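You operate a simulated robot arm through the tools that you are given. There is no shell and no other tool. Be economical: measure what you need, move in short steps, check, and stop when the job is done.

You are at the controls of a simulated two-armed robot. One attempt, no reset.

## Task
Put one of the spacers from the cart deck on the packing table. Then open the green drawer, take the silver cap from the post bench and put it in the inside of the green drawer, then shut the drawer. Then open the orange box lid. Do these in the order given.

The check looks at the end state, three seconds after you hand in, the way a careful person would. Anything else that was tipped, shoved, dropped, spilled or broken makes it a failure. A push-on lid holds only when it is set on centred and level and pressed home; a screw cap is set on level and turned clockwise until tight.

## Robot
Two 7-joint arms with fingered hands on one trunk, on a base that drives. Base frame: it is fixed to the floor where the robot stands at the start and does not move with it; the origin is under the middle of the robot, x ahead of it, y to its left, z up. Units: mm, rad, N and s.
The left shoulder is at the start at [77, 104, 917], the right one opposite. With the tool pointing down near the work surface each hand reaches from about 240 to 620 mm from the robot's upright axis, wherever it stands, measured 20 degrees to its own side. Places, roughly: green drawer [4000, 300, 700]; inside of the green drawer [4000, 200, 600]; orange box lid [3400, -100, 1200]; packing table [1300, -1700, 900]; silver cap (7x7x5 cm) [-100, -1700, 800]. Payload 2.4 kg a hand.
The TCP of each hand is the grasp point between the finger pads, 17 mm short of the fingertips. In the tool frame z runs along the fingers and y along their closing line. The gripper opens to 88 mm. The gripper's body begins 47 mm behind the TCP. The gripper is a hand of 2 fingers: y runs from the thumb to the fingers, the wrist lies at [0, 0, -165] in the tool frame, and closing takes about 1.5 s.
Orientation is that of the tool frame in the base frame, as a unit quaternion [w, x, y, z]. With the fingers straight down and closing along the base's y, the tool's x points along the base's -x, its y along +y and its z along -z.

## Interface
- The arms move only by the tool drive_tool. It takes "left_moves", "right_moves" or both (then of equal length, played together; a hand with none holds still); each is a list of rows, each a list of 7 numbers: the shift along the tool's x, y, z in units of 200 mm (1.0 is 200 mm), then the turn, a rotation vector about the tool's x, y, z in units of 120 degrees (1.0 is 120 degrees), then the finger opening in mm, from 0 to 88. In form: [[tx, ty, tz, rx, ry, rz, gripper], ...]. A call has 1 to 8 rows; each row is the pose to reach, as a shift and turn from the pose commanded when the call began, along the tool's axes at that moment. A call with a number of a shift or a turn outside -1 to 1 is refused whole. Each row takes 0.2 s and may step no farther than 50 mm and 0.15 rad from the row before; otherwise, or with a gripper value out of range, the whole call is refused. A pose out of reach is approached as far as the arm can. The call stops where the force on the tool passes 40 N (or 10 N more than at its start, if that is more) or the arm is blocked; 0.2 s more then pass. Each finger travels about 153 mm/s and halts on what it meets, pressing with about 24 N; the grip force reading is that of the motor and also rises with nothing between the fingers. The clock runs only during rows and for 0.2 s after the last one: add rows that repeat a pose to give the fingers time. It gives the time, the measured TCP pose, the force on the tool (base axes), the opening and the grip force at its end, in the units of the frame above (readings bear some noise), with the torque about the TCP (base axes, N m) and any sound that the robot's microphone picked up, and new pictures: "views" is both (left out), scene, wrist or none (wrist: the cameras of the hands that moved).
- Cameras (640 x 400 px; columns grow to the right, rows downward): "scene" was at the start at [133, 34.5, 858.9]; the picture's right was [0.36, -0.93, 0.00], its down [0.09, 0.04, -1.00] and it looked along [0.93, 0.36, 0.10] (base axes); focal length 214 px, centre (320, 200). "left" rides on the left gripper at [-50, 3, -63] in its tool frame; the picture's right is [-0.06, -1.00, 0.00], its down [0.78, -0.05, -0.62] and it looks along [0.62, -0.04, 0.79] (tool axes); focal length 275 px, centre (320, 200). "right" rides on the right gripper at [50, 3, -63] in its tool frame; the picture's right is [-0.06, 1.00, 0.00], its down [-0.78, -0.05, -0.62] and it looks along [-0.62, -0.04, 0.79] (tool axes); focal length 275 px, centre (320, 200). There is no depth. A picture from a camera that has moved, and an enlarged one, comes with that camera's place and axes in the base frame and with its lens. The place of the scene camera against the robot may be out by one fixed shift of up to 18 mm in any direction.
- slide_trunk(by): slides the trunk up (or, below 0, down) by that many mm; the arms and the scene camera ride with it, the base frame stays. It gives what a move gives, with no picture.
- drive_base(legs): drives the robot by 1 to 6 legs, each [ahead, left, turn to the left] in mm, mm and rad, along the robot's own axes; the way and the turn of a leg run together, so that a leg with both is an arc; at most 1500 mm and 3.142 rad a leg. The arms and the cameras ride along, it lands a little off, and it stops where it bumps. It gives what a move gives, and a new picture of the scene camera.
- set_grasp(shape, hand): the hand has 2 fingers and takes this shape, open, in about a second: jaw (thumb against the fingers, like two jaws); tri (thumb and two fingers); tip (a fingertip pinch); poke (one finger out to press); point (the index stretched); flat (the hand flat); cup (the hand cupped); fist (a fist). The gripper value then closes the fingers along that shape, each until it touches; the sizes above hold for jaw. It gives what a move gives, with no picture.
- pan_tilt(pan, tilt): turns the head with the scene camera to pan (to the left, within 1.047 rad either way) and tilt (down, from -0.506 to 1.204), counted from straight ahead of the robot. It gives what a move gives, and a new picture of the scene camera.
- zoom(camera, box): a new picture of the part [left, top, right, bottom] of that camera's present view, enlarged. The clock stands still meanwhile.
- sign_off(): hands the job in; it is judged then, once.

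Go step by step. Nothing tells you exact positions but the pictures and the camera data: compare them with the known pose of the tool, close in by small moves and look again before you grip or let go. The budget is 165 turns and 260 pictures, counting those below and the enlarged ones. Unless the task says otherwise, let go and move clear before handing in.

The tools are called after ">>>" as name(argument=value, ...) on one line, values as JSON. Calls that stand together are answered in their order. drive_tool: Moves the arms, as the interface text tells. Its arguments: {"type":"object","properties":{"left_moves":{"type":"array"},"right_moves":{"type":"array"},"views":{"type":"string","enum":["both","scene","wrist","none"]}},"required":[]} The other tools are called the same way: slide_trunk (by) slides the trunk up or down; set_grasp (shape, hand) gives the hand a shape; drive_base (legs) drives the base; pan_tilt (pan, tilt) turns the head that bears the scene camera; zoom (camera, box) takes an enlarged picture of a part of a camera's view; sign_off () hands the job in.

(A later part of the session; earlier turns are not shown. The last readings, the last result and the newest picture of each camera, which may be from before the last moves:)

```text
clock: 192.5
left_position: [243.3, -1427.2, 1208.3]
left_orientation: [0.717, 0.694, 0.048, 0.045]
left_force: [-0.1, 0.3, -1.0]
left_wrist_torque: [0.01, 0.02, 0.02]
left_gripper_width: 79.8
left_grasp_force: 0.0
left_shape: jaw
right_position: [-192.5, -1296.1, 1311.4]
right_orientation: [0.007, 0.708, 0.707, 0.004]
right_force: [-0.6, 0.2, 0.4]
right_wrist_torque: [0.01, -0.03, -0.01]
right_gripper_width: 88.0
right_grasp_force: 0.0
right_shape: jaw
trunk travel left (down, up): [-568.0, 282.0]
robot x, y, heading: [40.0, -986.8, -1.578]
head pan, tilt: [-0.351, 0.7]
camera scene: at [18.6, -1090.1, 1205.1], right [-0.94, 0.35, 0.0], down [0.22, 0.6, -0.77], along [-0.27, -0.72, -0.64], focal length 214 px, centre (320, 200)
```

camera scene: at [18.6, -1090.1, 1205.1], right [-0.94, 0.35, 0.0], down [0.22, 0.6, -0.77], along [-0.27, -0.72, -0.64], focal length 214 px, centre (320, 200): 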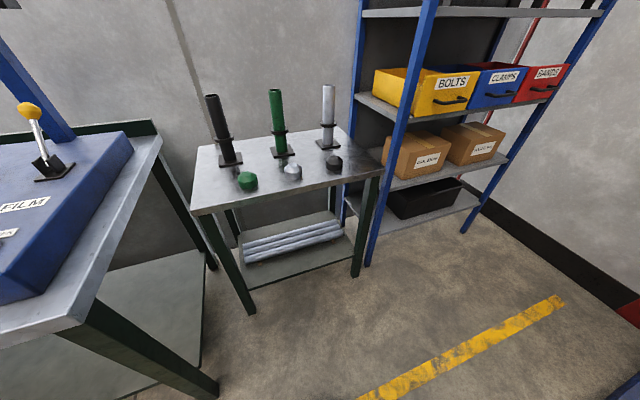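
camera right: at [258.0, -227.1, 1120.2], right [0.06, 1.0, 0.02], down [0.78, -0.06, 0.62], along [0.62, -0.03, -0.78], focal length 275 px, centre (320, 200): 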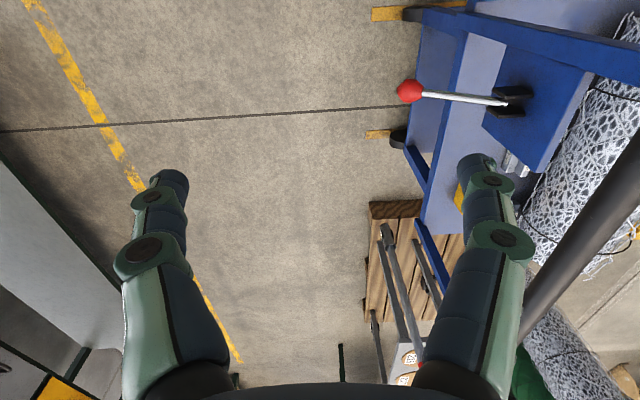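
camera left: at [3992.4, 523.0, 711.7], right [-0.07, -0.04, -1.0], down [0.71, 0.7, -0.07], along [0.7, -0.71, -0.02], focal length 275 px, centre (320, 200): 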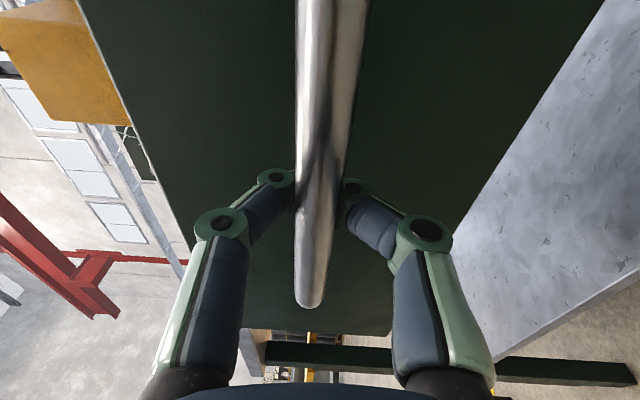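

Triangulating over three views puts the silver cap near [−119, −1735, 795]. I'll drive closer, keeping clear of the packing table corner.

>>> drive_base(legs=[[0, -40, 0], [250, 0, 0]])

>>> drive_tool(right_moves=[[0, 0, 0.1, 0, 0, 0, 88], [-0.1, 0.1, 0.3, 0, 0, 0, 88], [-0.2, 0.2, 0.5, 0, 0, 0, 88], [-0.3, 0.3, 0.7, 0, 0, 0, 88], [-0.45, 0.35, 0.85, 0, 0, 0, 88], [-0.6, 0.4, 1.0, 0, 0, 0, 88]])

```text
clock: 194.8
left_position: [200.1, -1676.6, 1206.9]
left_orientation: [0.716, 0.695, 0.047, 0.044]
left_force: [-1.0, -0.4, 0.5]
left_wrist_torque: [-0.02, -0.01, -0.01]
left_gripper_width: 79.9
left_grasp_force: 0.1
left_shape: jaw
right_position: [-237.5, -1543.2, 1312.0]
right_orientation: [0.007, 0.709, 0.705, 0.003]
right_force: [-0.3, 0.0, -0.1]
right_wrist_torque: [-0.02, 0.02, 0.03]
right_gripper_width: 88.0
right_grasp_force: 0.1
right_shape: jaw
trunk travel left (down, up): [-568.0, 282.0]
robot x, y, heading: [-5.9, -1235.5, -1.578]
head pan, tilt: [-0.351, 0.7]
camera scene: at [-23.2, -1337.4, 1205.0], right [-0.94, 0.35, 0.0], down [0.23, 0.6, -0.76], along [-0.27, -0.72, -0.64], focal length 214 px, centre (320, 200)
```

scene: 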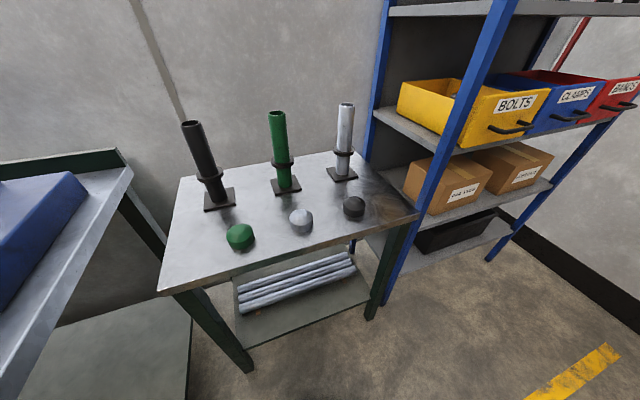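

```text
clock: 196.2
left_position: [198.6, -1674.2, 1206.6]
left_orientation: [0.717, 0.694, 0.047, 0.043]
left_force: [0.1, -0.1, 0.1]
left_wrist_torque: [0.02, 0.0, 0.02]
left_gripper_width: 79.9
left_grasp_force: 0.2
left_shape: jaw
right_position: [-152.5, -1663.6, 1112.5]
right_orientation: [0.006, 0.709, 0.705, 0.004]
right_force: [0.1, -0.1, 0.1]
right_wrist_torque: [0.01, -0.01, 0.01]
right_gripper_width: 88.1
right_grasp_force: 0.1
right_shape: jaw
trunk travel left (down, up): [-568.0, 282.0]
robot x, y, heading: [-5.9, -1237.0, -1.579]
head pan, tilt: [-0.351, 0.7]
camera scene: at [-22.9, -1336.9, 1205.0], right [-0.94, 0.35, 0.0], down [0.23, 0.6, -0.76], along [-0.27, -0.72, -0.64], focal length 214 px, centre (320, 200)
camera right: at [-149.4, -1613.1, 1175.9], right [1.0, -0.07, 0.01], down [-0.06, -0.78, 0.62], along [-0.03, -0.62, -0.78], focal length 275 px, centre (320, 200)
```

scene: 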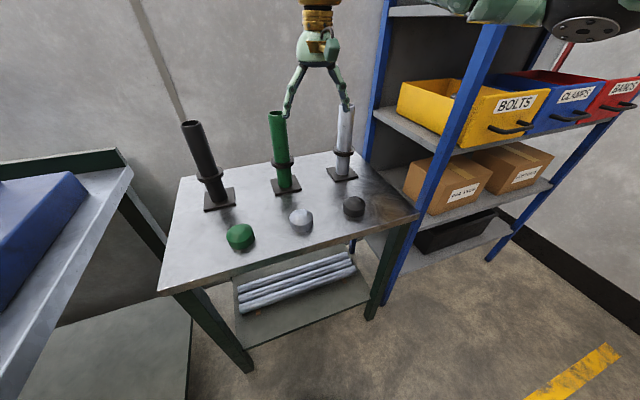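
right: 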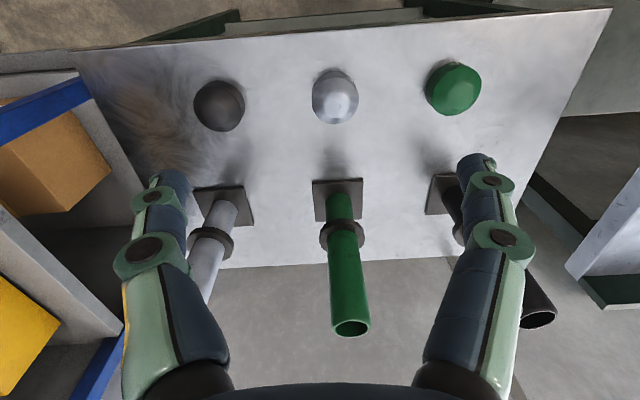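

The wrist and head views agree: the silver cap's top is near [−130, −1738, 795]. I'll centre above it, then lower the trunk.

>>> drive_tool(right_moves=[[-0.15, 0.04, 0, 0, 0, 0, 88], [-0.3, 0.08, 0, 0, 0, 0, 88], [-0.37, 0.1, 0, 0, 0, 0, 88]], views="none")

>>> slide_trunk(by=-190)

>>> drive_tool(right_moves=[[0, 0, 0, 0, 0, 0, 88]])

```text
clock: 197.0
left_position: [199.8, -1675.4, 1208.5]
left_orientation: [0.717, 0.694, 0.047, 0.043]
left_force: [-0.1, -0.4, -0.5]
left_wrist_torque: [0.02, 0.01, 0.01]
left_gripper_width: 80.1
left_grasp_force: 0.2
left_shape: jaw
right_position: [-133.2, -1737.8, 1113.0]
right_orientation: [0.007, 0.709, 0.705, 0.003]
right_force: [-0.3, -0.3, 0.0]
right_wrist_torque: [0.0, -0.02, 0.0]
right_gripper_width: 88.0
right_grasp_force: 0.0
right_shape: jaw
trunk travel left (down, up): [-568.0, 282.0]
robot x, y, heading: [-9.4, -1233.6, -1.576]
head pan, tilt: [-0.351, 0.7]
```

```text
clock: 199.1
left_position: [200.6, -1675.0, 1017.7]
left_orientation: [0.717, 0.694, 0.047, 0.043]
left_force: [0.4, 0.3, -0.4]
left_wrist_torque: [0.01, -0.01, 0.0]
left_gripper_width: 79.9
left_grasp_force: 0.0
left_shape: jaw
right_position: [-134.5, -1737.2, 922.8]
right_orientation: [0.008, 0.709, 0.705, 0.003]
right_force: [-0.7, -0.3, 0.5]
right_wrist_torque: [-0.01, 0.01, 0.03]
right_gripper_width: 88.0
right_grasp_force: 0.1
right_shape: jaw
trunk travel left (down, up): [-378.0, 472.0]
robot x, y, heading: [-4.0, -1235.1, -1.575]
head pan, tilt: [-0.351, 0.7]
```

```text
clock: 199.4
left_position: [200.4, -1677.2, 1018.5]
left_orientation: [0.716, 0.695, 0.048, 0.044]
left_force: [-0.9, -0.9, -0.2]
left_wrist_torque: [0.01, 0.02, 0.04]
left_gripper_width: 80.0
left_grasp_force: 0.1
left_shape: jaw
right_position: [-133.8, -1736.8, 923.3]
right_orientation: [0.006, 0.71, 0.704, 0.003]
right_force: [-0.3, 0.5, -0.2]
right_wrist_torque: [0.02, -0.01, -0.01]
right_gripper_width: 87.8
right_grasp_force: 0.1
right_shape: jaw
trunk travel left (down, up): [-378.0, 472.0]
robot x, y, heading: [-5.6, -1234.7, -1.572]
head pan, tilt: [-0.351, 0.7]
camera scene: at [-23.2, -1340.2, 1014.0], right [-0.94, 0.35, 0.0], down [0.23, 0.6, -0.76], along [-0.27, -0.72, -0.64], focal length 214 px, centre (320, 200)
camera right: at [-132.2, -1686.3, 986.6], right [1.0, -0.07, 0.01], down [-0.06, -0.78, 0.62], along [-0.03, -0.62, -0.78], focal length 275 px, centre (320, 200)
```

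scene: 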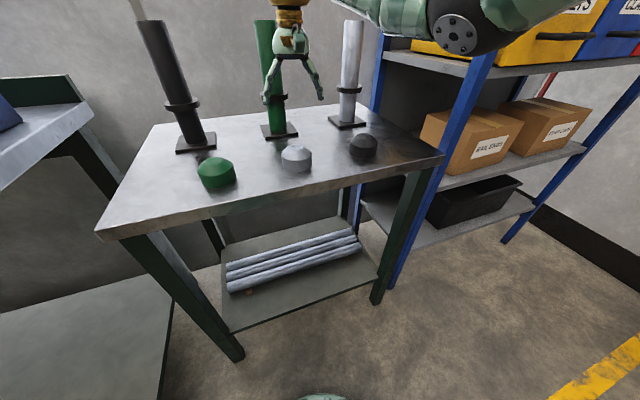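
right: 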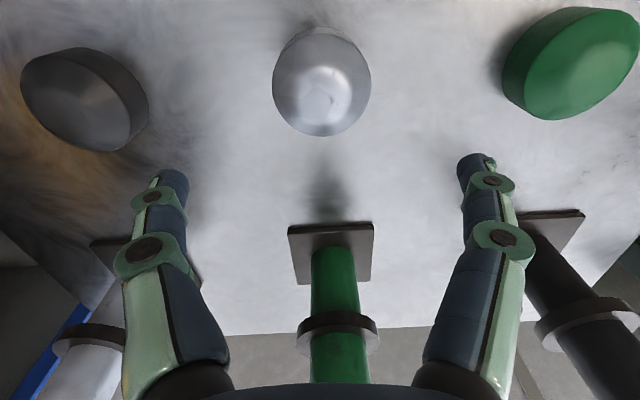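

The cap is centred under the fingers. I'll descend most of the way and recheck clearance.

>>> drive_tool(right_moves=[[-0.01, 0, 0.15, 0, 0, 0, 88], [-0.025, 0, 0.3, 0, 0, 0, 88], [-0.025, 0, 0.42, 0, 0, 0, 88], [-0.025, 0, 0.48, 0, 0, 0, 88], [-0.025, 0, 0.48, 0, 0, 0, 88]])

>>> zoom(camera="scene", box=[220, 60, 380, 190])

```text
clock: 200.7
left_position: [200.5, -1674.8, 1017.6]
left_orientation: [0.717, 0.694, 0.047, 0.044]
left_force: [-0.4, -0.2, 0.5]
left_wrist_torque: [0.02, 0.01, -0.01]
left_gripper_width: 79.9
left_grasp_force: 0.0
left_shape: jaw
right_position: [-132.5, -1743.6, 828.1]
right_orientation: [0.007, 0.709, 0.705, 0.004]
right_force: [0.8, -0.3, -0.5]
right_wrist_torque: [-0.05, -0.01, -0.03]
right_gripper_width: 87.9
right_grasp_force: 0.1
right_shape: jaw
trunk travel left (down, up): [-378.0, 472.0]
robot x, y, heading: [-4.1, -1232.9, -1.578]
head pan, tilt: [-0.351, 0.7]
camera scene: at [-23.2, -1340.2, 1014.0], right [-0.94, 0.35, 0.0], down [0.23, 0.6, -0.76], along [-0.27, -0.72, -0.64], focal length 214 px, centre (320, 200)
camera right: at [-131.1, -1691.3, 891.1], right [1.0, -0.07, 0.02], down [-0.06, -0.78, 0.62], along [-0.03, -0.62, -0.78], focal length 275 px, centre (320, 200)
```

scene: 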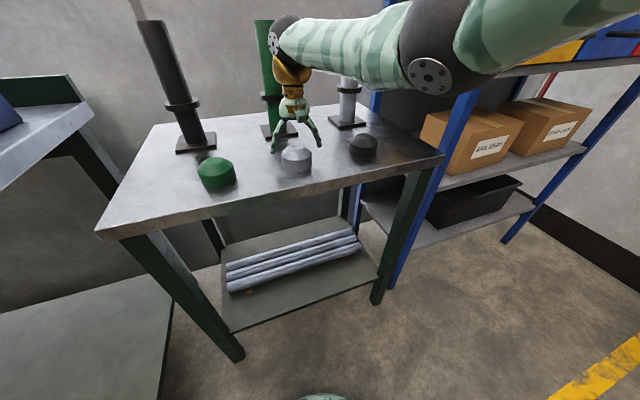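
right: 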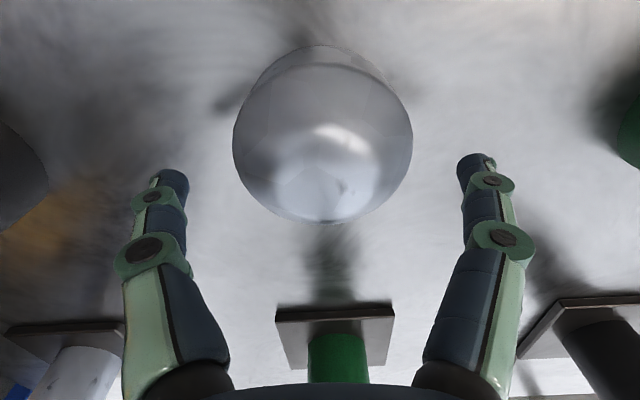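

```text
3.08 times, centred on (300, 125) of scene
camera zoom: at [-23.2, -1340.2, 1014.0], right [-0.94, 0.35, 0.0], down [0.23, 0.6, -0.76], along [-0.27, -0.72, -0.64], focal length 660 px, centre (382, 431)
```

zoom: 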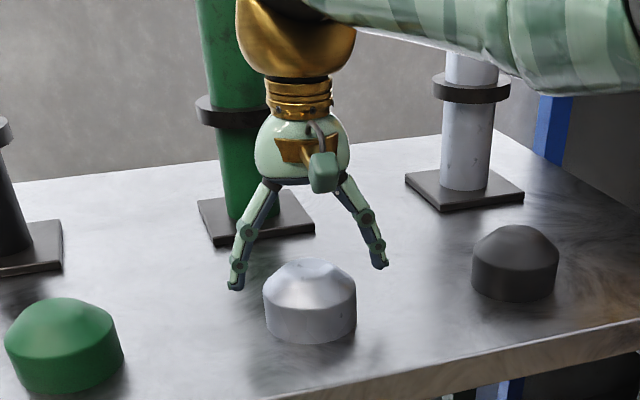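

Centred in x; I'll shift 4 mm in y and descend to grip the cap's side wall.

>>> drive_tool(right_moves=[[0.02, 0, 0.08, 0, 0, 0, 88], [0.02, 0, 0.16, 0, 0, 0, 88], [0.02, 0, 0.21, 0, 0, 0, 88], [0.02, 0, 0.24, 0, 0, 0, 88], [0.02, 0, 0.265, 0, 0, 0, 88]], views="wrist")

>>> zoom(camera="scene", box=[230, 80, 370, 190])

```text
clock: 201.5
left_position: [200.8, -1673.6, 1020.1]
left_orientation: [0.718, 0.694, 0.047, 0.044]
left_force: [0.4, 0.2, 0.5]
left_wrist_torque: [0.0, 0.0, -0.02]
left_gripper_width: 80.0
left_grasp_force: 0.0
left_shape: jaw
right_position: [-129.5, -1741.2, 792.2]
right_orientation: [0.014, 0.708, 0.706, -0.001]
right_force: [2.4, 4.7, 21.7]
right_wrist_torque: [0.09, 0.41, -0.07]
right_gripper_width: 87.8
right_grasp_force: 0.0
right_shape: jaw
trunk travel left (down, up): [-378.0, 472.0]
robot x, y, heading: [-8.0, -1235.0, -1.573]
head pan, tilt: [-0.351, 0.7]
stopped in row 4 (right hand): the force on the tool passed its limit at 45 N (the readings are from after the stop); the commanded pose is now the measured one
camera right: at [-128.0, -1689.7, 855.0], right [1.0, -0.07, 0.02], down [-0.06, -0.77, 0.63], along [-0.02, -0.63, -0.77], focal length 275 px, centre (320, 200)
```

right: 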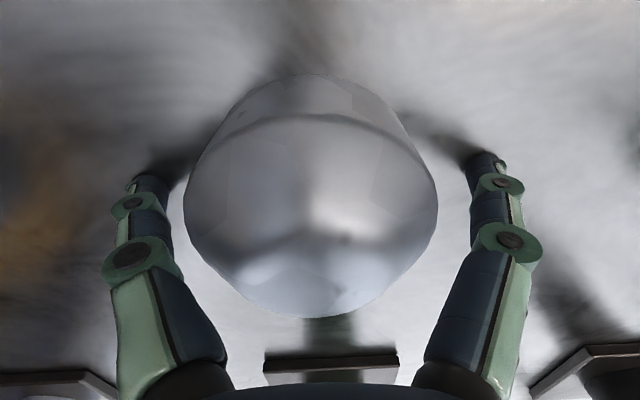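

```text
3.64 times, centred on (300, 135) of scene
camera zoom: at [-22.6, -1338.0, 1014.4], right [-0.94, 0.35, 0.0], down [0.23, 0.6, -0.77], along [-0.27, -0.72, -0.64], focal length 780 px, centre (393, 436)
```

zoom: 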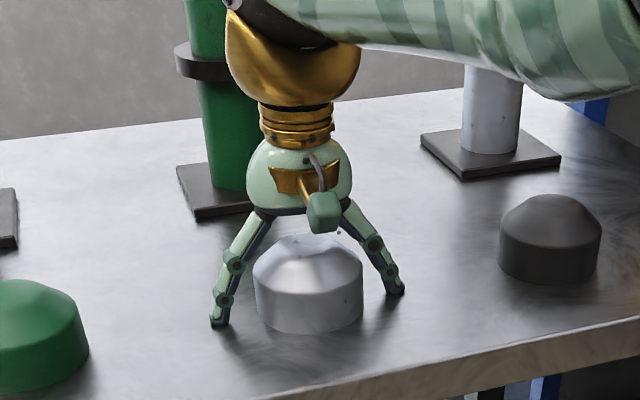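

The fingertips touched the bench (surface ≈ 775), so this is the right depth. I'll rise 4 mm and close on the cap's side.

>>> drive_tool(right_moves=[[0, 0, -0.02, 0, 0, 0, 88], [0, 0, -0.02, 0, 0, 0, 75], [0, 0, -0.02, 0, 0, 0, 60], [0, 0, -0.02, 0, 0, 0, 45], [0, 0, -0.02, 0, 0, 0, 45], [0, 0, -0.02, 0, 0, 0, 45]], views="wrist")

```text
clock: 202.9
left_position: [200.2, -1673.2, 1018.6]
left_orientation: [0.717, 0.694, 0.047, 0.044]
left_force: [-0.6, -0.1, -1.0]
left_wrist_torque: [-0.01, -0.02, 0.01]
left_gripper_width: 80.1
left_grasp_force: 0.0
left_shape: jaw
right_position: [-131.0, -1742.8, 796.1]
right_orientation: [0.014, 0.708, 0.706, 0.0]
right_force: [1.4, -9.2, 30.1]
right_wrist_torque: [-0.07, 0.35, 0.16]
right_gripper_width: 51.9
right_grasp_force: 24.1
right_shape: jaw
trunk travel left (down, up): [-378.0, 472.0]
robot x, y, heading: [-5.4, -1232.8, -1.576]
head pan, tilt: [-0.351, 0.7]
camera right: at [-128.5, -1691.0, 858.0], right [1.0, -0.07, 0.02], down [-0.06, -0.77, 0.63], along [-0.03, -0.63, -0.77], focal length 275 px, centre (320, 200)
```

right: 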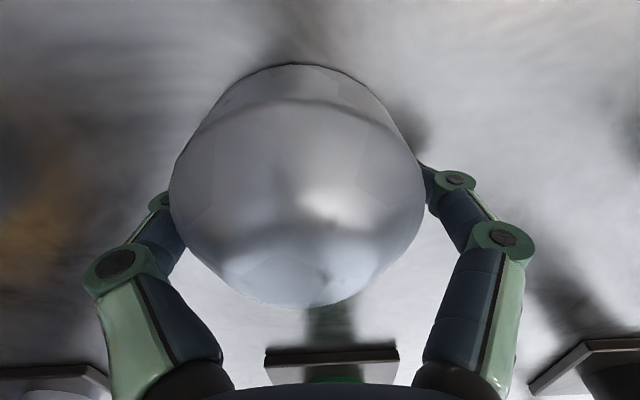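

The width of 52 mm with an upward load suggests an off-centre chord grip with the tips pressing the bench. I'll reopen, lift a little and re-measure.

>>> drive_tool(right_moves=[[0, 0, 0, 0, 0, 0, 70], [0, 0, 0, 0, 0, 0, 88], [0, 0, -0.02, 0, 0, 0, 88], [0, 0, -0.04, 0, 0, 0, 88]], views="wrist")

>>> zoom(camera="scene", box=[230, 80, 370, 190])

```text
clock: 203.5
left_position: [200.4, -1674.9, 1017.2]
left_orientation: [0.717, 0.695, 0.047, 0.044]
left_force: [-0.8, -0.1, 0.0]
left_wrist_torque: [0.0, 0.02, 0.01]
left_gripper_width: 79.8
left_grasp_force: 0.0
left_shape: jaw
right_position: [-129.5, -1744.6, 795.3]
right_orientation: [0.013, 0.708, 0.706, 0.0]
right_force: [2.4, 0.2, 6.4]
right_wrist_torque: [0.03, 0.23, 0.0]
right_gripper_width: 87.8
right_grasp_force: 0.0
right_shape: jaw
trunk travel left (down, up): [-378.0, 472.0]
robot x, y, heading: [-5.3, -1235.4, -1.584]
head pan, tilt: [-0.351, 0.7]
stopped in row 2 (right hand): the force on the tool passed its limit at 46 N (the readings are from after the stop); the commanded pose is now the measured one
camera right: at [-128.3, -1692.6, 858.3], right [1.0, -0.07, 0.02], down [-0.06, -0.77, 0.63], along [-0.03, -0.63, -0.77], focal length 275 px, centre (320, 200)
```

right: 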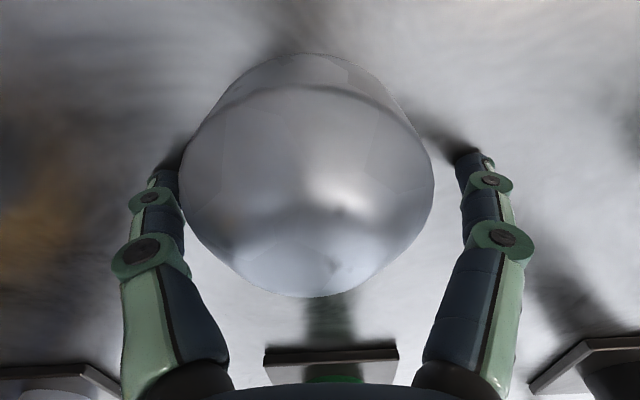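

```text
3.64 times, centred on (300, 135) of scene
camera zoom: at [-22.7, -1340.2, 1013.5], right [-0.94, 0.35, 0.0], down [0.23, 0.6, -0.76], along [-0.27, -0.72, -0.64], focal length 780 px, centre (393, 436)
```

zoom: 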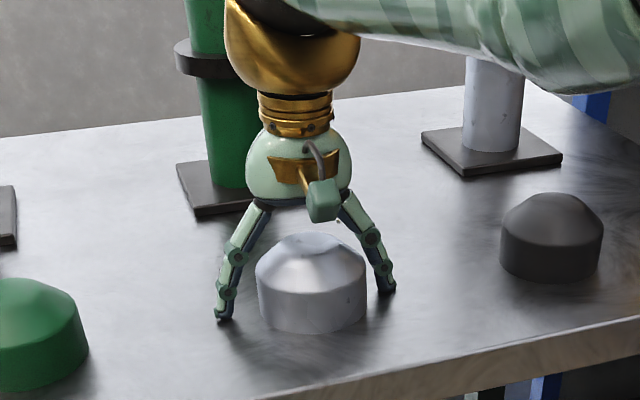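

I'll lift a bit and compare cap position and fingertips again before the next grip.

>>> drive_tool(right_moves=[[0, 0, -0.05, 0, 0, 0, 88], [0, 0, -0.15, 0, 0, 0, 88], [0, 0, -0.25, 0, 0, 0, 88], [0, 0, -0.25, 0, 0, 0, 88]], views="wrist")

>>> zoom(camera="scene", box=[230, 80, 370, 190])

```text
clock: 204.5
left_position: [198.7, -1675.2, 1017.1]
left_orientation: [0.717, 0.694, 0.048, 0.044]
left_force: [-0.5, 0.0, 0.0]
left_wrist_torque: [-0.03, 0.02, -0.05]
left_gripper_width: 79.8
left_grasp_force: 0.1
left_shape: jaw
right_position: [-131.5, -1743.6, 845.5]
right_orientation: [0.014, 0.709, 0.705, 0.001]
right_force: [-0.1, 0.3, 0.1]
right_wrist_torque: [-0.01, 0.0, -0.01]
right_gripper_width: 88.0
right_grasp_force: 0.1
right_shape: jaw
trunk travel left (down, up): [-378.0, 472.0]
robot x, y, heading: [-7.7, -1229.4, -1.581]
head pan, tilt: [-0.351, 0.7]
camera right: at [-129.6, -1690.5, 907.1], right [1.0, -0.07, 0.02], down [-0.06, -0.77, 0.63], along [-0.03, -0.63, -0.77], focal length 275 px, centre (320, 200)
```

right: 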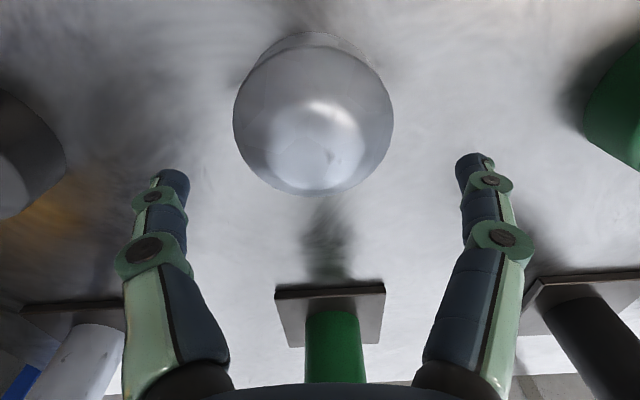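

```text
3.64 times, centred on (300, 135) of scene
camera zoom: at [-23.2, -1340.1, 1014.0], right [-0.94, 0.35, 0.0], down [0.23, 0.6, -0.76], along [-0.27, -0.72, -0.64], focal length 780 px, centre (393, 436)
```

zoom: 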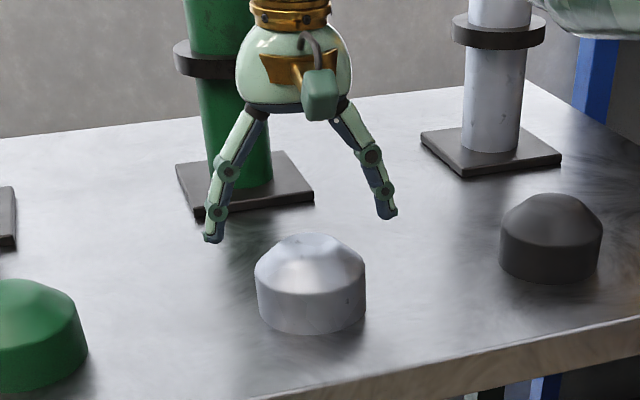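

The cap's centre is about [−134, −1738]; the earlier grip was off by 6 mm in y. I'll re-centre, go down to about 797 and grip again.

>>> drive_tool(right_moves=[[0.03, -0.012, 0.06, 0, 0, 0, 88], [0.03, -0.012, 0.12, 0, 0, 0, 88], [0.03, -0.012, 0.18, 0, 0, 0, 88], [0.03, -0.012, 0.225, 0, 0, 0, 88], [0.03, -0.012, 0.225, 0, 0, 0, 88]], views="none")

>>> drive_tool(right_moves=[[0, 0, 0, 0, 0, 0, 75], [0, 0, 0, 0, 0, 0, 66], [0, 0, 0, 0, 0, 0, 60], [0, 0, 0, 0, 0, 0, 60]], views="wrist")

>>> zoom(camera="scene", box=[230, 80, 370, 190])

```text
clock: 205.7
left_position: [199.2, -1675.1, 1018.9]
left_orientation: [0.716, 0.695, 0.047, 0.044]
left_force: [1.0, -0.3, 0.0]
left_wrist_torque: [0.03, 0.0, 0.02]
left_gripper_width: 79.9
left_grasp_force: 0.1
left_shape: jaw
right_position: [-132.6, -1738.2, 797.8]
right_orientation: [0.013, 0.709, 0.705, 0.0]
right_force: [-0.1, 0.1, 0.4]
right_wrist_torque: [0.01, 0.01, 0.0]
right_gripper_width: 88.1
right_grasp_force: 0.0
right_shape: jaw
trunk travel left (down, up): [-378.0, 472.0]
robot x, y, heading: [-7.0, -1233.8, -1.576]
head pan, tilt: [-0.351, 0.7]
```

```text
clock: 206.7
left_position: [198.7, -1675.1, 1017.4]
left_orientation: [0.717, 0.694, 0.047, 0.044]
left_force: [-0.3, 0.2, 0.7]
left_wrist_torque: [-0.03, -0.01, -0.03]
left_gripper_width: 79.7
left_grasp_force: 0.0
left_shape: jaw
right_position: [-133.8, -1737.5, 799.1]
right_orientation: [0.013, 0.708, 0.706, -0.001]
right_force: [0.2, 0.0, 0.9]
right_wrist_torque: [-0.01, -0.01, 0.01]
right_gripper_width: 61.1
right_grasp_force: 0.1
right_shape: jaw
trunk travel left (down, up): [-378.0, 472.0]
robot x, y, heading: [-5.1, -1236.5, -1.581]
head pan, tilt: [-0.351, 0.7]
camera right: at [-131.5, -1685.6, 861.4], right [1.0, -0.07, 0.02], down [-0.06, -0.77, 0.63], along [-0.03, -0.63, -0.77], focal length 275 px, centre (320, 200)
```

right: 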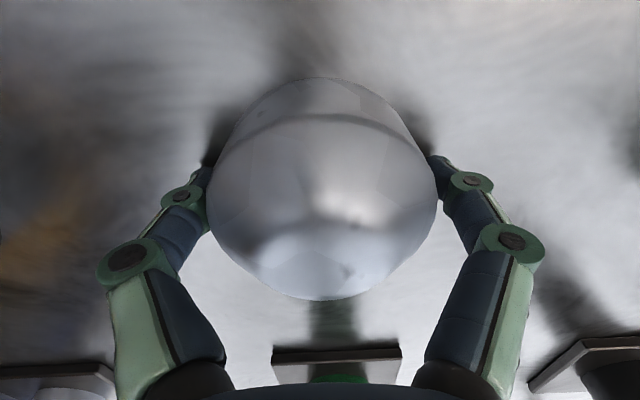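

```text
3.64 times, centred on (300, 135) of scene
camera zoom: at [-23.2, -1340.1, 1014.0], right [-0.94, 0.35, 0.0], down [0.23, 0.6, -0.76], along [-0.27, -0.72, -0.64], focal length 780 px, centre (393, 436)
```

zoom: 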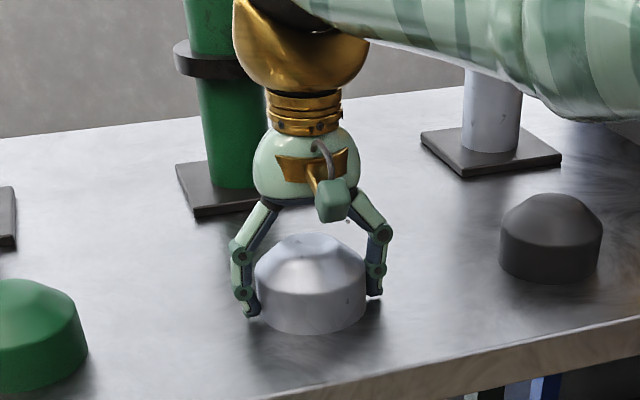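

No grip force at 61 mm, so the cap is narrower than I assumed. I'll close fully and see.

>>> drive_tool(right_moves=[[0, 0, 0, 0, 0, 0, 52], [0, 0, 0, 0, 0, 0, 45], [0, 0, 0, 0, 0, 0, 40], [0, 0, 0, 0, 0, 0, 40]], views="wrist")

>>> zoom(camera="scene", box=[230, 80, 370, 190])

```text
clock: 207.7
left_position: [200.6, -1675.3, 1017.6]
left_orientation: [0.717, 0.694, 0.048, 0.044]
left_force: [0.8, 0.1, -0.3]
left_wrist_torque: [0.02, 0.03, 0.03]
left_gripper_width: 80.0
left_grasp_force: 0.0
left_shape: jaw
right_position: [-132.5, -1737.7, 800.8]
right_orientation: [0.014, 0.709, 0.705, 0.0]
right_force: [0.5, 0.5, -0.2]
right_wrist_torque: [-0.01, -0.03, 0.01]
right_gripper_width: 59.0
right_grasp_force: 24.1
right_shape: jaw
trunk travel left (down, up): [-378.0, 472.0]
robot x, y, heading: [-1.4, -1233.8, -1.575]
head pan, tilt: [-0.351, 0.7]
camera right: at [-131.5, -1685.6, 861.4], right [1.0, -0.07, 0.02], down [-0.06, -0.77, 0.63], along [-0.03, -0.63, -0.77], focal length 275 px, centre (320, 200)
```

right: 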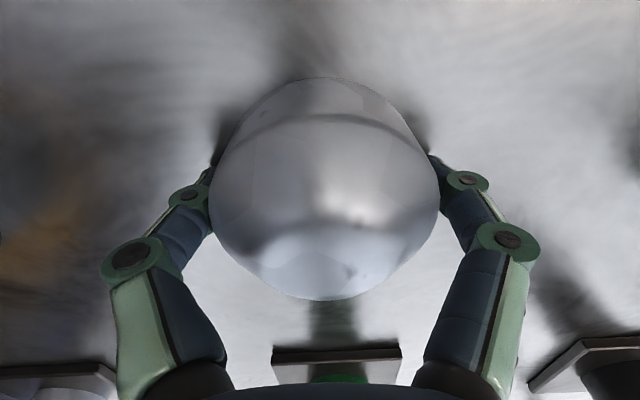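

```text
3.64 times, centred on (300, 135) of scene
camera zoom: at [-23.2, -1340.1, 1014.0], right [-0.94, 0.35, 0.0], down [0.23, 0.6, -0.76], along [-0.27, -0.72, -0.64], focal length 780 px, centre (393, 436)
```

zoom: 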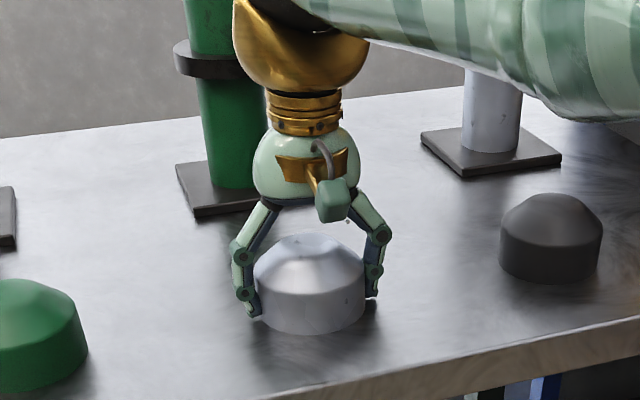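

The grip is still on a chord: from the two widths, the cap is about 65 mm across with its centre 13 mm further toward +y. I'll open, shift and regrip.

>>> drive_tool(right_moves=[[0, 0, 0, 0, 0, 0, 75], [0, 0, 0, 0, 0, 0, 88], [0.03, 0, 0, 0, 0, 0, 88], [0.063, 0, 0, 0, 0, 0, 88], [0.063, 0, 0, 0, 0, 0, 70], [0.063, 0, 0, 0, 0, 0, 55], [0.063, 0, 0, 0, 0, 0, 50], [0.063, 0, 0, 0, 0, 0, 50]], views="wrist")

>>> zoom(camera="scene", box=[230, 80, 370, 190])

```text
clock: 209.5
left_position: [198.6, -1675.4, 1018.2]
left_orientation: [0.717, 0.694, 0.047, 0.044]
left_force: [-0.4, 0.4, 0.3]
left_wrist_torque: [-0.01, 0.0, 0.0]
left_gripper_width: 79.8
left_grasp_force: 0.0
left_shape: jaw
right_position: [-132.2, -1725.4, 799.6]
right_orientation: [0.013, 0.709, 0.705, 0.0]
right_force: [0.5, -0.2, 0.0]
right_wrist_torque: [0.0, 0.01, 0.02]
right_gripper_width: 49.7
right_grasp_force: 0.2
right_shape: jaw
trunk travel left (down, up): [-378.0, 472.0]
robot x, y, heading: [-8.2, -1229.8, -1.582]
head pan, tilt: [-0.351, 0.7]
camera right: at [-131.4, -1674.4, 861.9], right [1.0, -0.07, 0.02], down [-0.06, -0.77, 0.63], along [-0.03, -0.63, -0.77], focal length 275 px, centre (320, 200)
```

right: 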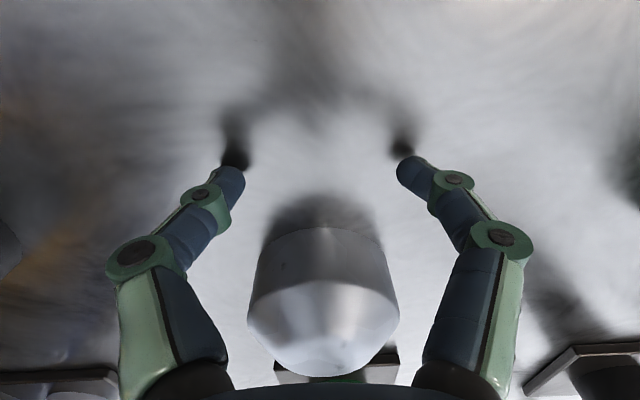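

```text
3.64 times, centred on (300, 135) of scene
camera zoom: at [-23.2, -1340.1, 1014.0], right [-0.94, 0.35, 0.0], down [0.23, 0.6, -0.76], along [-0.27, -0.72, -0.64], focal length 780 px, centre (393, 436)
```

zoom: 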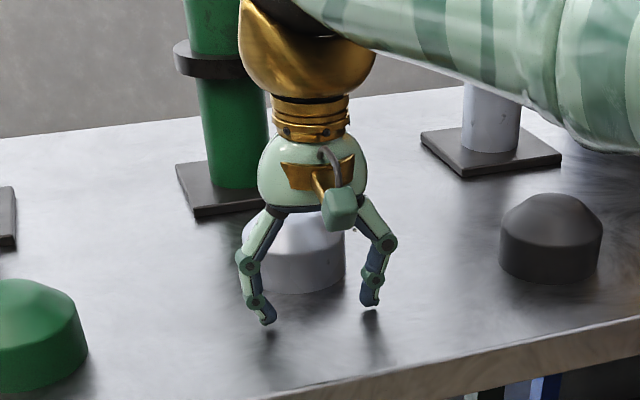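

The cap slipped out backward, still upright, and is now near [−135, −1779]. I'll open, lift, drive slightly ahead and re-approach with a precise look.

>>> drive_tool(right_moves=[[0, 0, -0.1, 0, 0, 0, 60], [0, 0, -0.3, 0, 0, 0, 88], [0, 0, -0.5, 0, 0, 0, 88], [0, 0, -0.6, 0, 0, 0, 88]], views="none")

>>> drive_base(legs=[[55, 0, 0]])

>>> drive_tool(right_moves=[[0, 0, 0, 0, 0, 0, 88]])

>>> zoom(camera="scene", box=[220, 80, 380, 200])

```text
clock: 210.5
left_position: [199.7, -1675.6, 1017.3]
left_orientation: [0.717, 0.694, 0.047, 0.044]
left_force: [0.3, -0.4, -0.2]
left_wrist_torque: [0.0, -0.03, 0.04]
left_gripper_width: 79.9
left_grasp_force: 0.0
left_shape: jaw
right_position: [-135.4, -1724.7, 921.7]
right_orientation: [0.013, 0.709, 0.705, 0.0]
right_force: [0.5, -0.2, -0.2]
right_wrist_torque: [-0.01, -0.04, 0.01]
right_gripper_width: 88.0
right_grasp_force: 0.0
right_shape: jaw
trunk travel left (down, up): [-378.0, 472.0]
robot x, y, heading: [-7.9, -1232.3, -1.578]
head pan, tilt: [-0.351, 0.7]
```

```text
clock: 211.4
left_position: [199.8, -1731.4, 1017.9]
left_orientation: [0.717, 0.694, 0.047, 0.044]
left_force: [1.0, -0.9, -1.4]
left_wrist_torque: [-0.03, -0.01, -0.03]
left_gripper_width: 80.0
left_grasp_force: 0.1
left_shape: jaw
right_position: [-136.7, -1780.5, 922.6]
right_orientation: [0.014, 0.709, 0.705, 0.0]
right_force: [0.0, -0.1, 0.6]
right_wrist_torque: [0.0, -0.02, -0.01]
right_gripper_width: 87.8
right_grasp_force: 0.1
right_shape: jaw
trunk travel left (down, up): [-378.0, 472.0]
robot x, y, heading: [-3.3, -1289.8, -1.582]
head pan, tilt: [-0.351, 0.7]
camera scene: at [-23.7, -1395.3, 1013.9], right [-0.94, 0.35, 0.0], down [0.23, 0.6, -0.76], along [-0.27, -0.72, -0.64], focal length 214 px, centre (320, 200)
```

scene: 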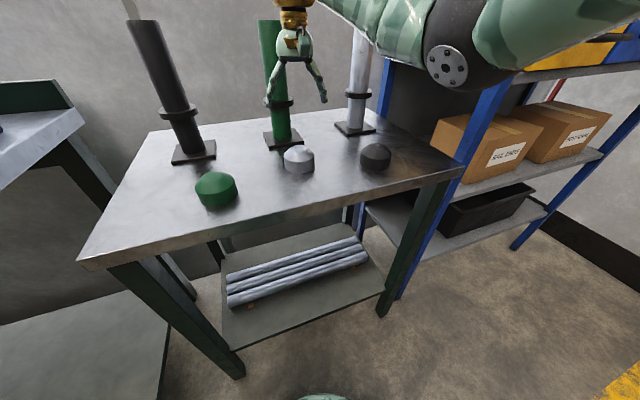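

```text
clock: 211.8
left_position: [199.0, -1731.2, 1018.3]
left_orientation: [0.717, 0.694, 0.047, 0.044]
left_force: [0.4, 0.9, 0.2]
left_wrist_torque: [-0.01, 0.0, 0.01]
left_gripper_width: 79.9
left_grasp_force: 0.1
left_shape: jaw
right_position: [-137.7, -1781.5, 922.0]
right_orientation: [0.014, 0.709, 0.705, 0.0]
right_force: [0.7, -0.5, 0.2]
right_wrist_torque: [-0.02, 0.0, 0.03]
right_gripper_width: 87.9
right_grasp_force: 0.1
right_shape: jaw
trunk travel left (down, up): [-378.0, 472.0]
robot x, y, heading: [-3.0, -1292.4, -1.577]
head pan, tilt: [-0.351, 0.7]
camera scene: at [-23.7, -1395.0, 1014.0], right [-0.94, 0.35, 0.0], down [0.23, 0.6, -0.76], along [-0.27, -0.72, -0.64], focal length 214 px, centre (320, 200)
camera right: at [-135.6, -1728.3, 984.5], right [1.0, -0.07, 0.02], down [-0.06, -0.77, 0.63], along [-0.03, -0.63, -0.77], focal length 275 px, centre (320, 200)
```

scene: 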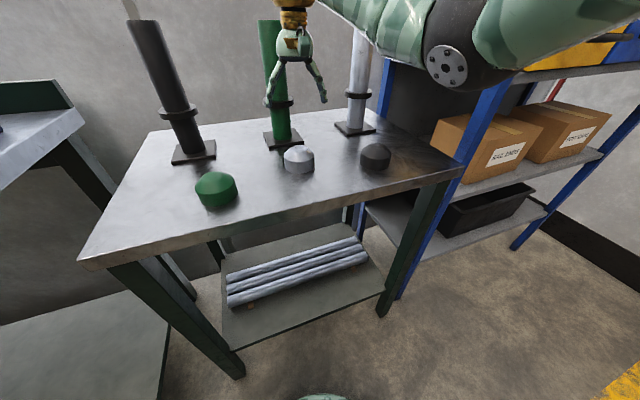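
right: 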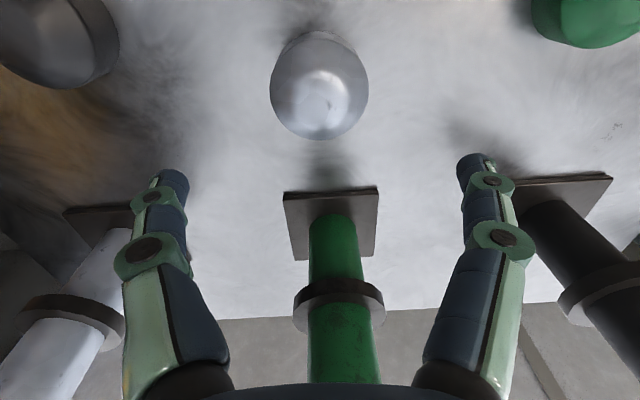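

```text
3.33 times, centred on (300, 140) of scene
camera zoom: at [-23.7, -1395.0, 1014.0], right [-0.94, 0.35, 0.0], down [0.23, 0.6, -0.76], along [-0.27, -0.72, -0.64], focal length 715 px, centre (387, 400)
```

zoom: 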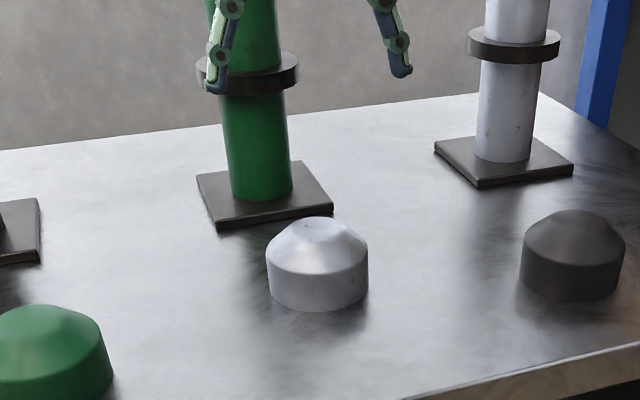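

Using two-view widths, the cap is about 62 mm across with its centre at [−137, −1782], right under the hand. I'll descend and close slowly.

>>> drive_tool(right_moves=[[0, 0, 0.15, 0, 0, 0, 88], [0, 0, 0.3, 0, 0, 0, 88], [0, 0, 0.45, 0, 0, 0, 88], [0, 0, 0.55, 0, 0, 0, 88], [0, 0, 0.615, 0, 0, 0, 88], [0, 0, 0.615, 0, 0, 0, 80]], views="wrist")

>>> zoom(camera="scene", box=[230, 80, 370, 190])

```text
clock: 213.2
left_position: [198.1, -1731.0, 1018.4]
left_orientation: [0.716, 0.695, 0.047, 0.043]
left_force: [0.4, 0.2, 0.1]
left_wrist_torque: [-0.01, 0.04, -0.02]
left_gripper_width: 79.9
left_grasp_force: 0.0
left_shape: jaw
right_position: [-134.4, -1781.7, 801.0]
right_orientation: [0.014, 0.709, 0.706, 0.001]
right_force: [-0.4, -0.3, -0.1]
right_wrist_torque: [-0.05, 0.0, 0.02]
right_gripper_width: 80.1
right_grasp_force: 0.1
right_shape: jaw
trunk travel left (down, up): [-378.0, 472.0]
robot x, y, heading: [-7.7, -1286.2, -1.581]
head pan, tilt: [-0.351, 0.7]
camera right: at [-131.8, -1728.6, 863.6], right [1.0, -0.07, 0.02], down [-0.06, -0.77, 0.63], along [-0.03, -0.63, -0.77], focal length 275 px, centre (320, 200)
```

right: 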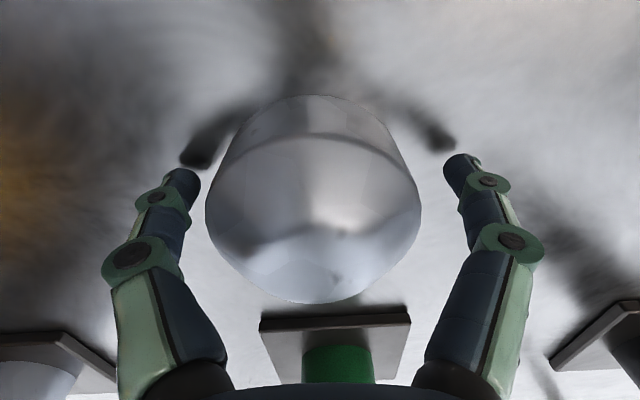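

```text
3.64 times, centred on (300, 135) of scene
camera zoom: at [-23.7, -1395.1, 1014.0], right [-0.94, 0.35, 0.0], down [0.23, 0.6, -0.76], along [-0.27, -0.72, -0.64], focal length 780 px, centre (393, 436)
```

zoom: 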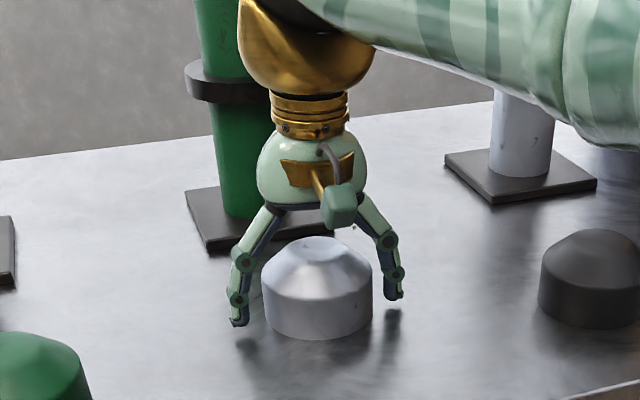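

Re-deriving from the ring geometry, the cap is 70 mm across with its centre about 17 mm further back, near [−138, −1799], and the bench at z ≈ 759. That explains the slip. I'll shift accordingly and grip.

>>> drive_tool(right_moves=[[0, -0.01, 0, 0, 0, 0, 88], [0, -0.017, 0, 0, 0, 0, 88], [-0.03, -0.017, 0, 0, 0, 0, 88], [-0.06, -0.017, 0, 0, 0, 0, 88], [-0.085, -0.017, 0, 0, 0, 0, 88], [-0.085, -0.017, 0.03, 0, 0, 0, 88], [-0.085, -0.017, 0.05, 0, 0, 0, 88]], views="wrist")

>>> zoom(camera="scene", box=[230, 80, 370, 190])

```text
clock: 214.8
left_position: [200.5, -1728.5, 1020.1]
left_orientation: [0.717, 0.694, 0.047, 0.043]
left_force: [-0.3, 0.6, 0.0]
left_wrist_torque: [0.01, 0.0, -0.02]
left_gripper_width: 80.2
left_grasp_force: 0.1
left_shape: jaw
right_position: [-135.8, -1800.0, 793.6]
right_orientation: [0.017, 0.708, 0.706, -0.002]
right_force: [6.5, 1.3, 32.0]
right_wrist_torque: [0.07, 0.87, -0.09]
right_gripper_width: 87.8
right_grasp_force: 0.0
right_shape: jaw
trunk travel left (down, up): [-378.0, 472.0]
robot x, y, heading: [-1.9, -1287.1, -1.575]
head pan, tilt: [-0.351, 0.7]
camera right: at [-135.1, -1747.0, 855.9], right [1.0, -0.07, 0.02], down [-0.06, -0.77, 0.64], along [-0.02, -0.64, -0.77], focal length 275 px, centre (320, 200)
```

right: 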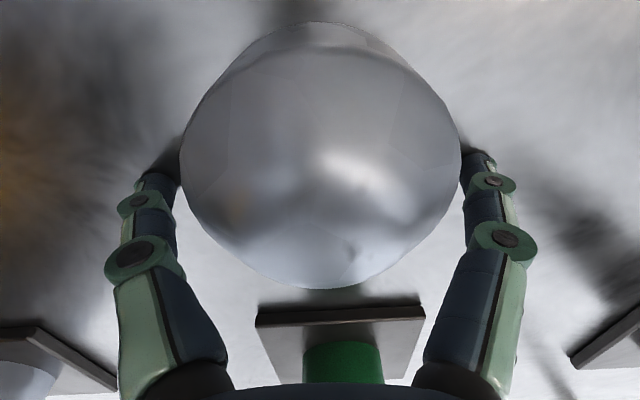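

```text
3.64 times, centred on (300, 135) of scene
camera zoom: at [-22.4, -1392.9, 1014.8], right [-0.94, 0.35, 0.0], down [0.23, 0.6, -0.77], along [-0.27, -0.72, -0.64], focal length 780 px, centre (393, 436)
```

zoom: 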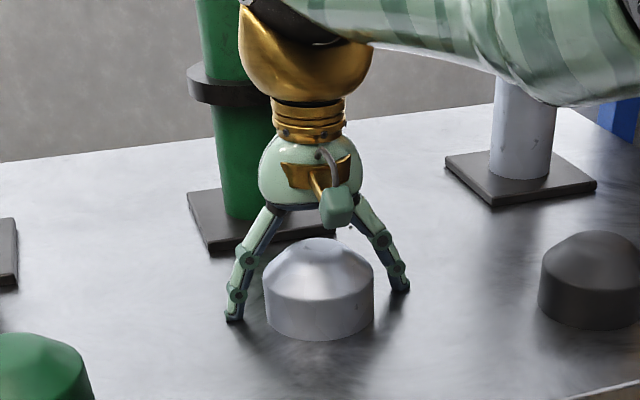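

Both tip contacts were at the bench (z ≈ 775), and the near edge of the cap comes out at y ≈ −1757, so its centre is near −1790. I'll rise slightly, shift +10 mm in y and close.

>>> drive_tool(right_moves=[[0, 0, -0.025, 0, 0, 0, 88], [0.025, 0, -0.025, 0, 0, 0, 88], [0.05, 0, -0.025, 0, 0, 0, 88], [0.05, 0, -0.025, 0, 0, 0, 75], [0.05, 0, -0.025, 0, 0, 0, 65], [0.05, 0, -0.025, 0, 0, 0, 58], [0.05, 0, -0.025, 0, 0, 0, 58]], views="wrist")

>>> zoom(camera="scene", box=[230, 80, 370, 190])

```text
clock: 216.4
left_position: [198.9, -1729.7, 1018.4]
left_orientation: [0.717, 0.694, 0.046, 0.043]
left_force: [0.2, 0.4, 0.7]
left_wrist_torque: [0.02, 0.03, 0.04]
left_gripper_width: 79.8
left_grasp_force: 0.2
left_shape: jaw
right_position: [-138.2, -1788.9, 795.8]
right_orientation: [0.015, 0.709, 0.705, -0.001]
right_force: [-2.4, -4.0, 26.1]
right_wrist_torque: [-0.03, 0.34, 0.2]
right_gripper_width: 53.6
right_grasp_force: 0.1
right_shape: jaw
trunk travel left (down, up): [-378.0, 472.0]
robot x, y, heading: [-1.7, -1288.6, -1.579]
head pan, tilt: [-0.351, 0.7]
camera right: at [-135.9, -1736.3, 857.9], right [1.0, -0.07, 0.02], down [-0.06, -0.77, 0.63], along [-0.03, -0.63, -0.77], focal length 275 px, centre (320, 200)
```

right: 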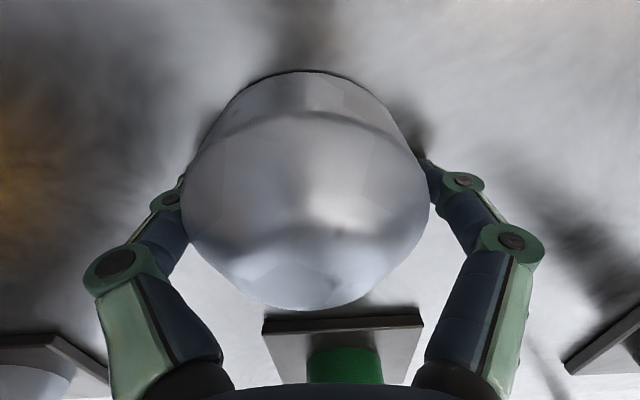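

```text
3.64 times, centred on (300, 135) of scene
camera zoom: at [-23.4, -1393.9, 1014.2], right [-0.94, 0.35, 0.0], down [0.23, 0.6, -0.77], along [-0.27, -0.72, -0.64], focal length 780 px, centre (393, 436)
```

zoom: 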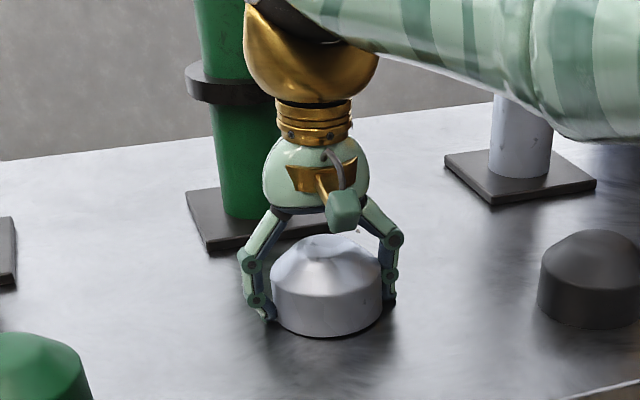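

The closing fingertips extend downward and press on the bench here; the earlier clean grip was at z ≈ 800. I'll raise 6 mm and close fully.

>>> drive_tool(right_moves=[[0, -0.01, -0.015, 0, 0, 0, 62], [0, -0.02, -0.03, 0, 0, 0, 64], [0, -0.02, -0.03, 0, 0, 0, 50], [0, -0.02, -0.03, 0, 0, 0, 45], [0, -0.02, -0.03, 0, 0, 0, 45]], views="wrist")

>>> zoom(camera="scene", box=[230, 80, 370, 190])

```text
clock: 217.6
left_position: [198.5, -1730.0, 1018.4]
left_orientation: [0.717, 0.694, 0.047, 0.043]
left_force: [0.2, 0.6, 0.3]
left_wrist_torque: [-0.01, -0.04, 0.01]
left_gripper_width: 79.9
left_grasp_force: 0.1
left_shape: jaw
right_position: [-142.4, -1789.8, 800.4]
right_orientation: [0.013, 0.709, 0.705, 0.0]
right_force: [0.8, 0.3, -0.8]
right_wrist_torque: [-0.01, -0.01, -0.03]
right_gripper_width: 58.7
right_grasp_force: 24.5
right_shape: jaw
trunk travel left (down, up): [-378.0, 472.0]
robot x, y, heading: [-6.3, -1288.1, -1.577]
head pan, tilt: [-0.351, 0.7]
camera right: at [-140.9, -1737.2, 862.9], right [1.0, -0.07, 0.02], down [-0.07, -0.77, 0.63], along [-0.03, -0.63, -0.77], focal length 275 px, centre (320, 200)
```

right: 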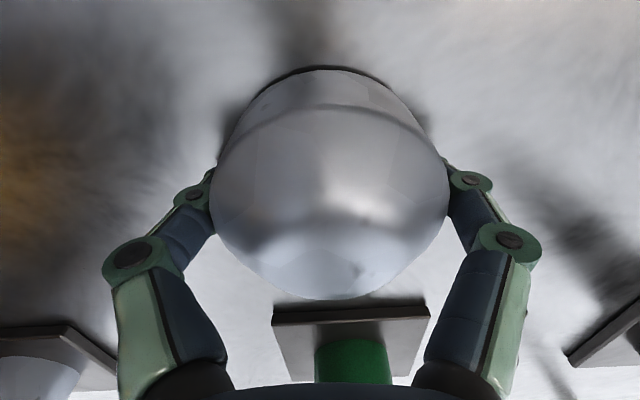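

```text
3.64 times, centred on (300, 135) of scene
camera zoom: at [-23.7, -1395.1, 1013.9], right [-0.94, 0.35, 0.0], down [0.23, 0.6, -0.76], along [-0.27, -0.72, -0.64], focal length 780 px, centre (393, 436)
```

zoom: 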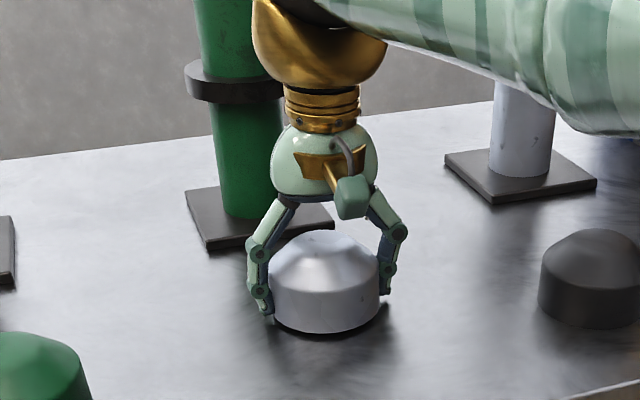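

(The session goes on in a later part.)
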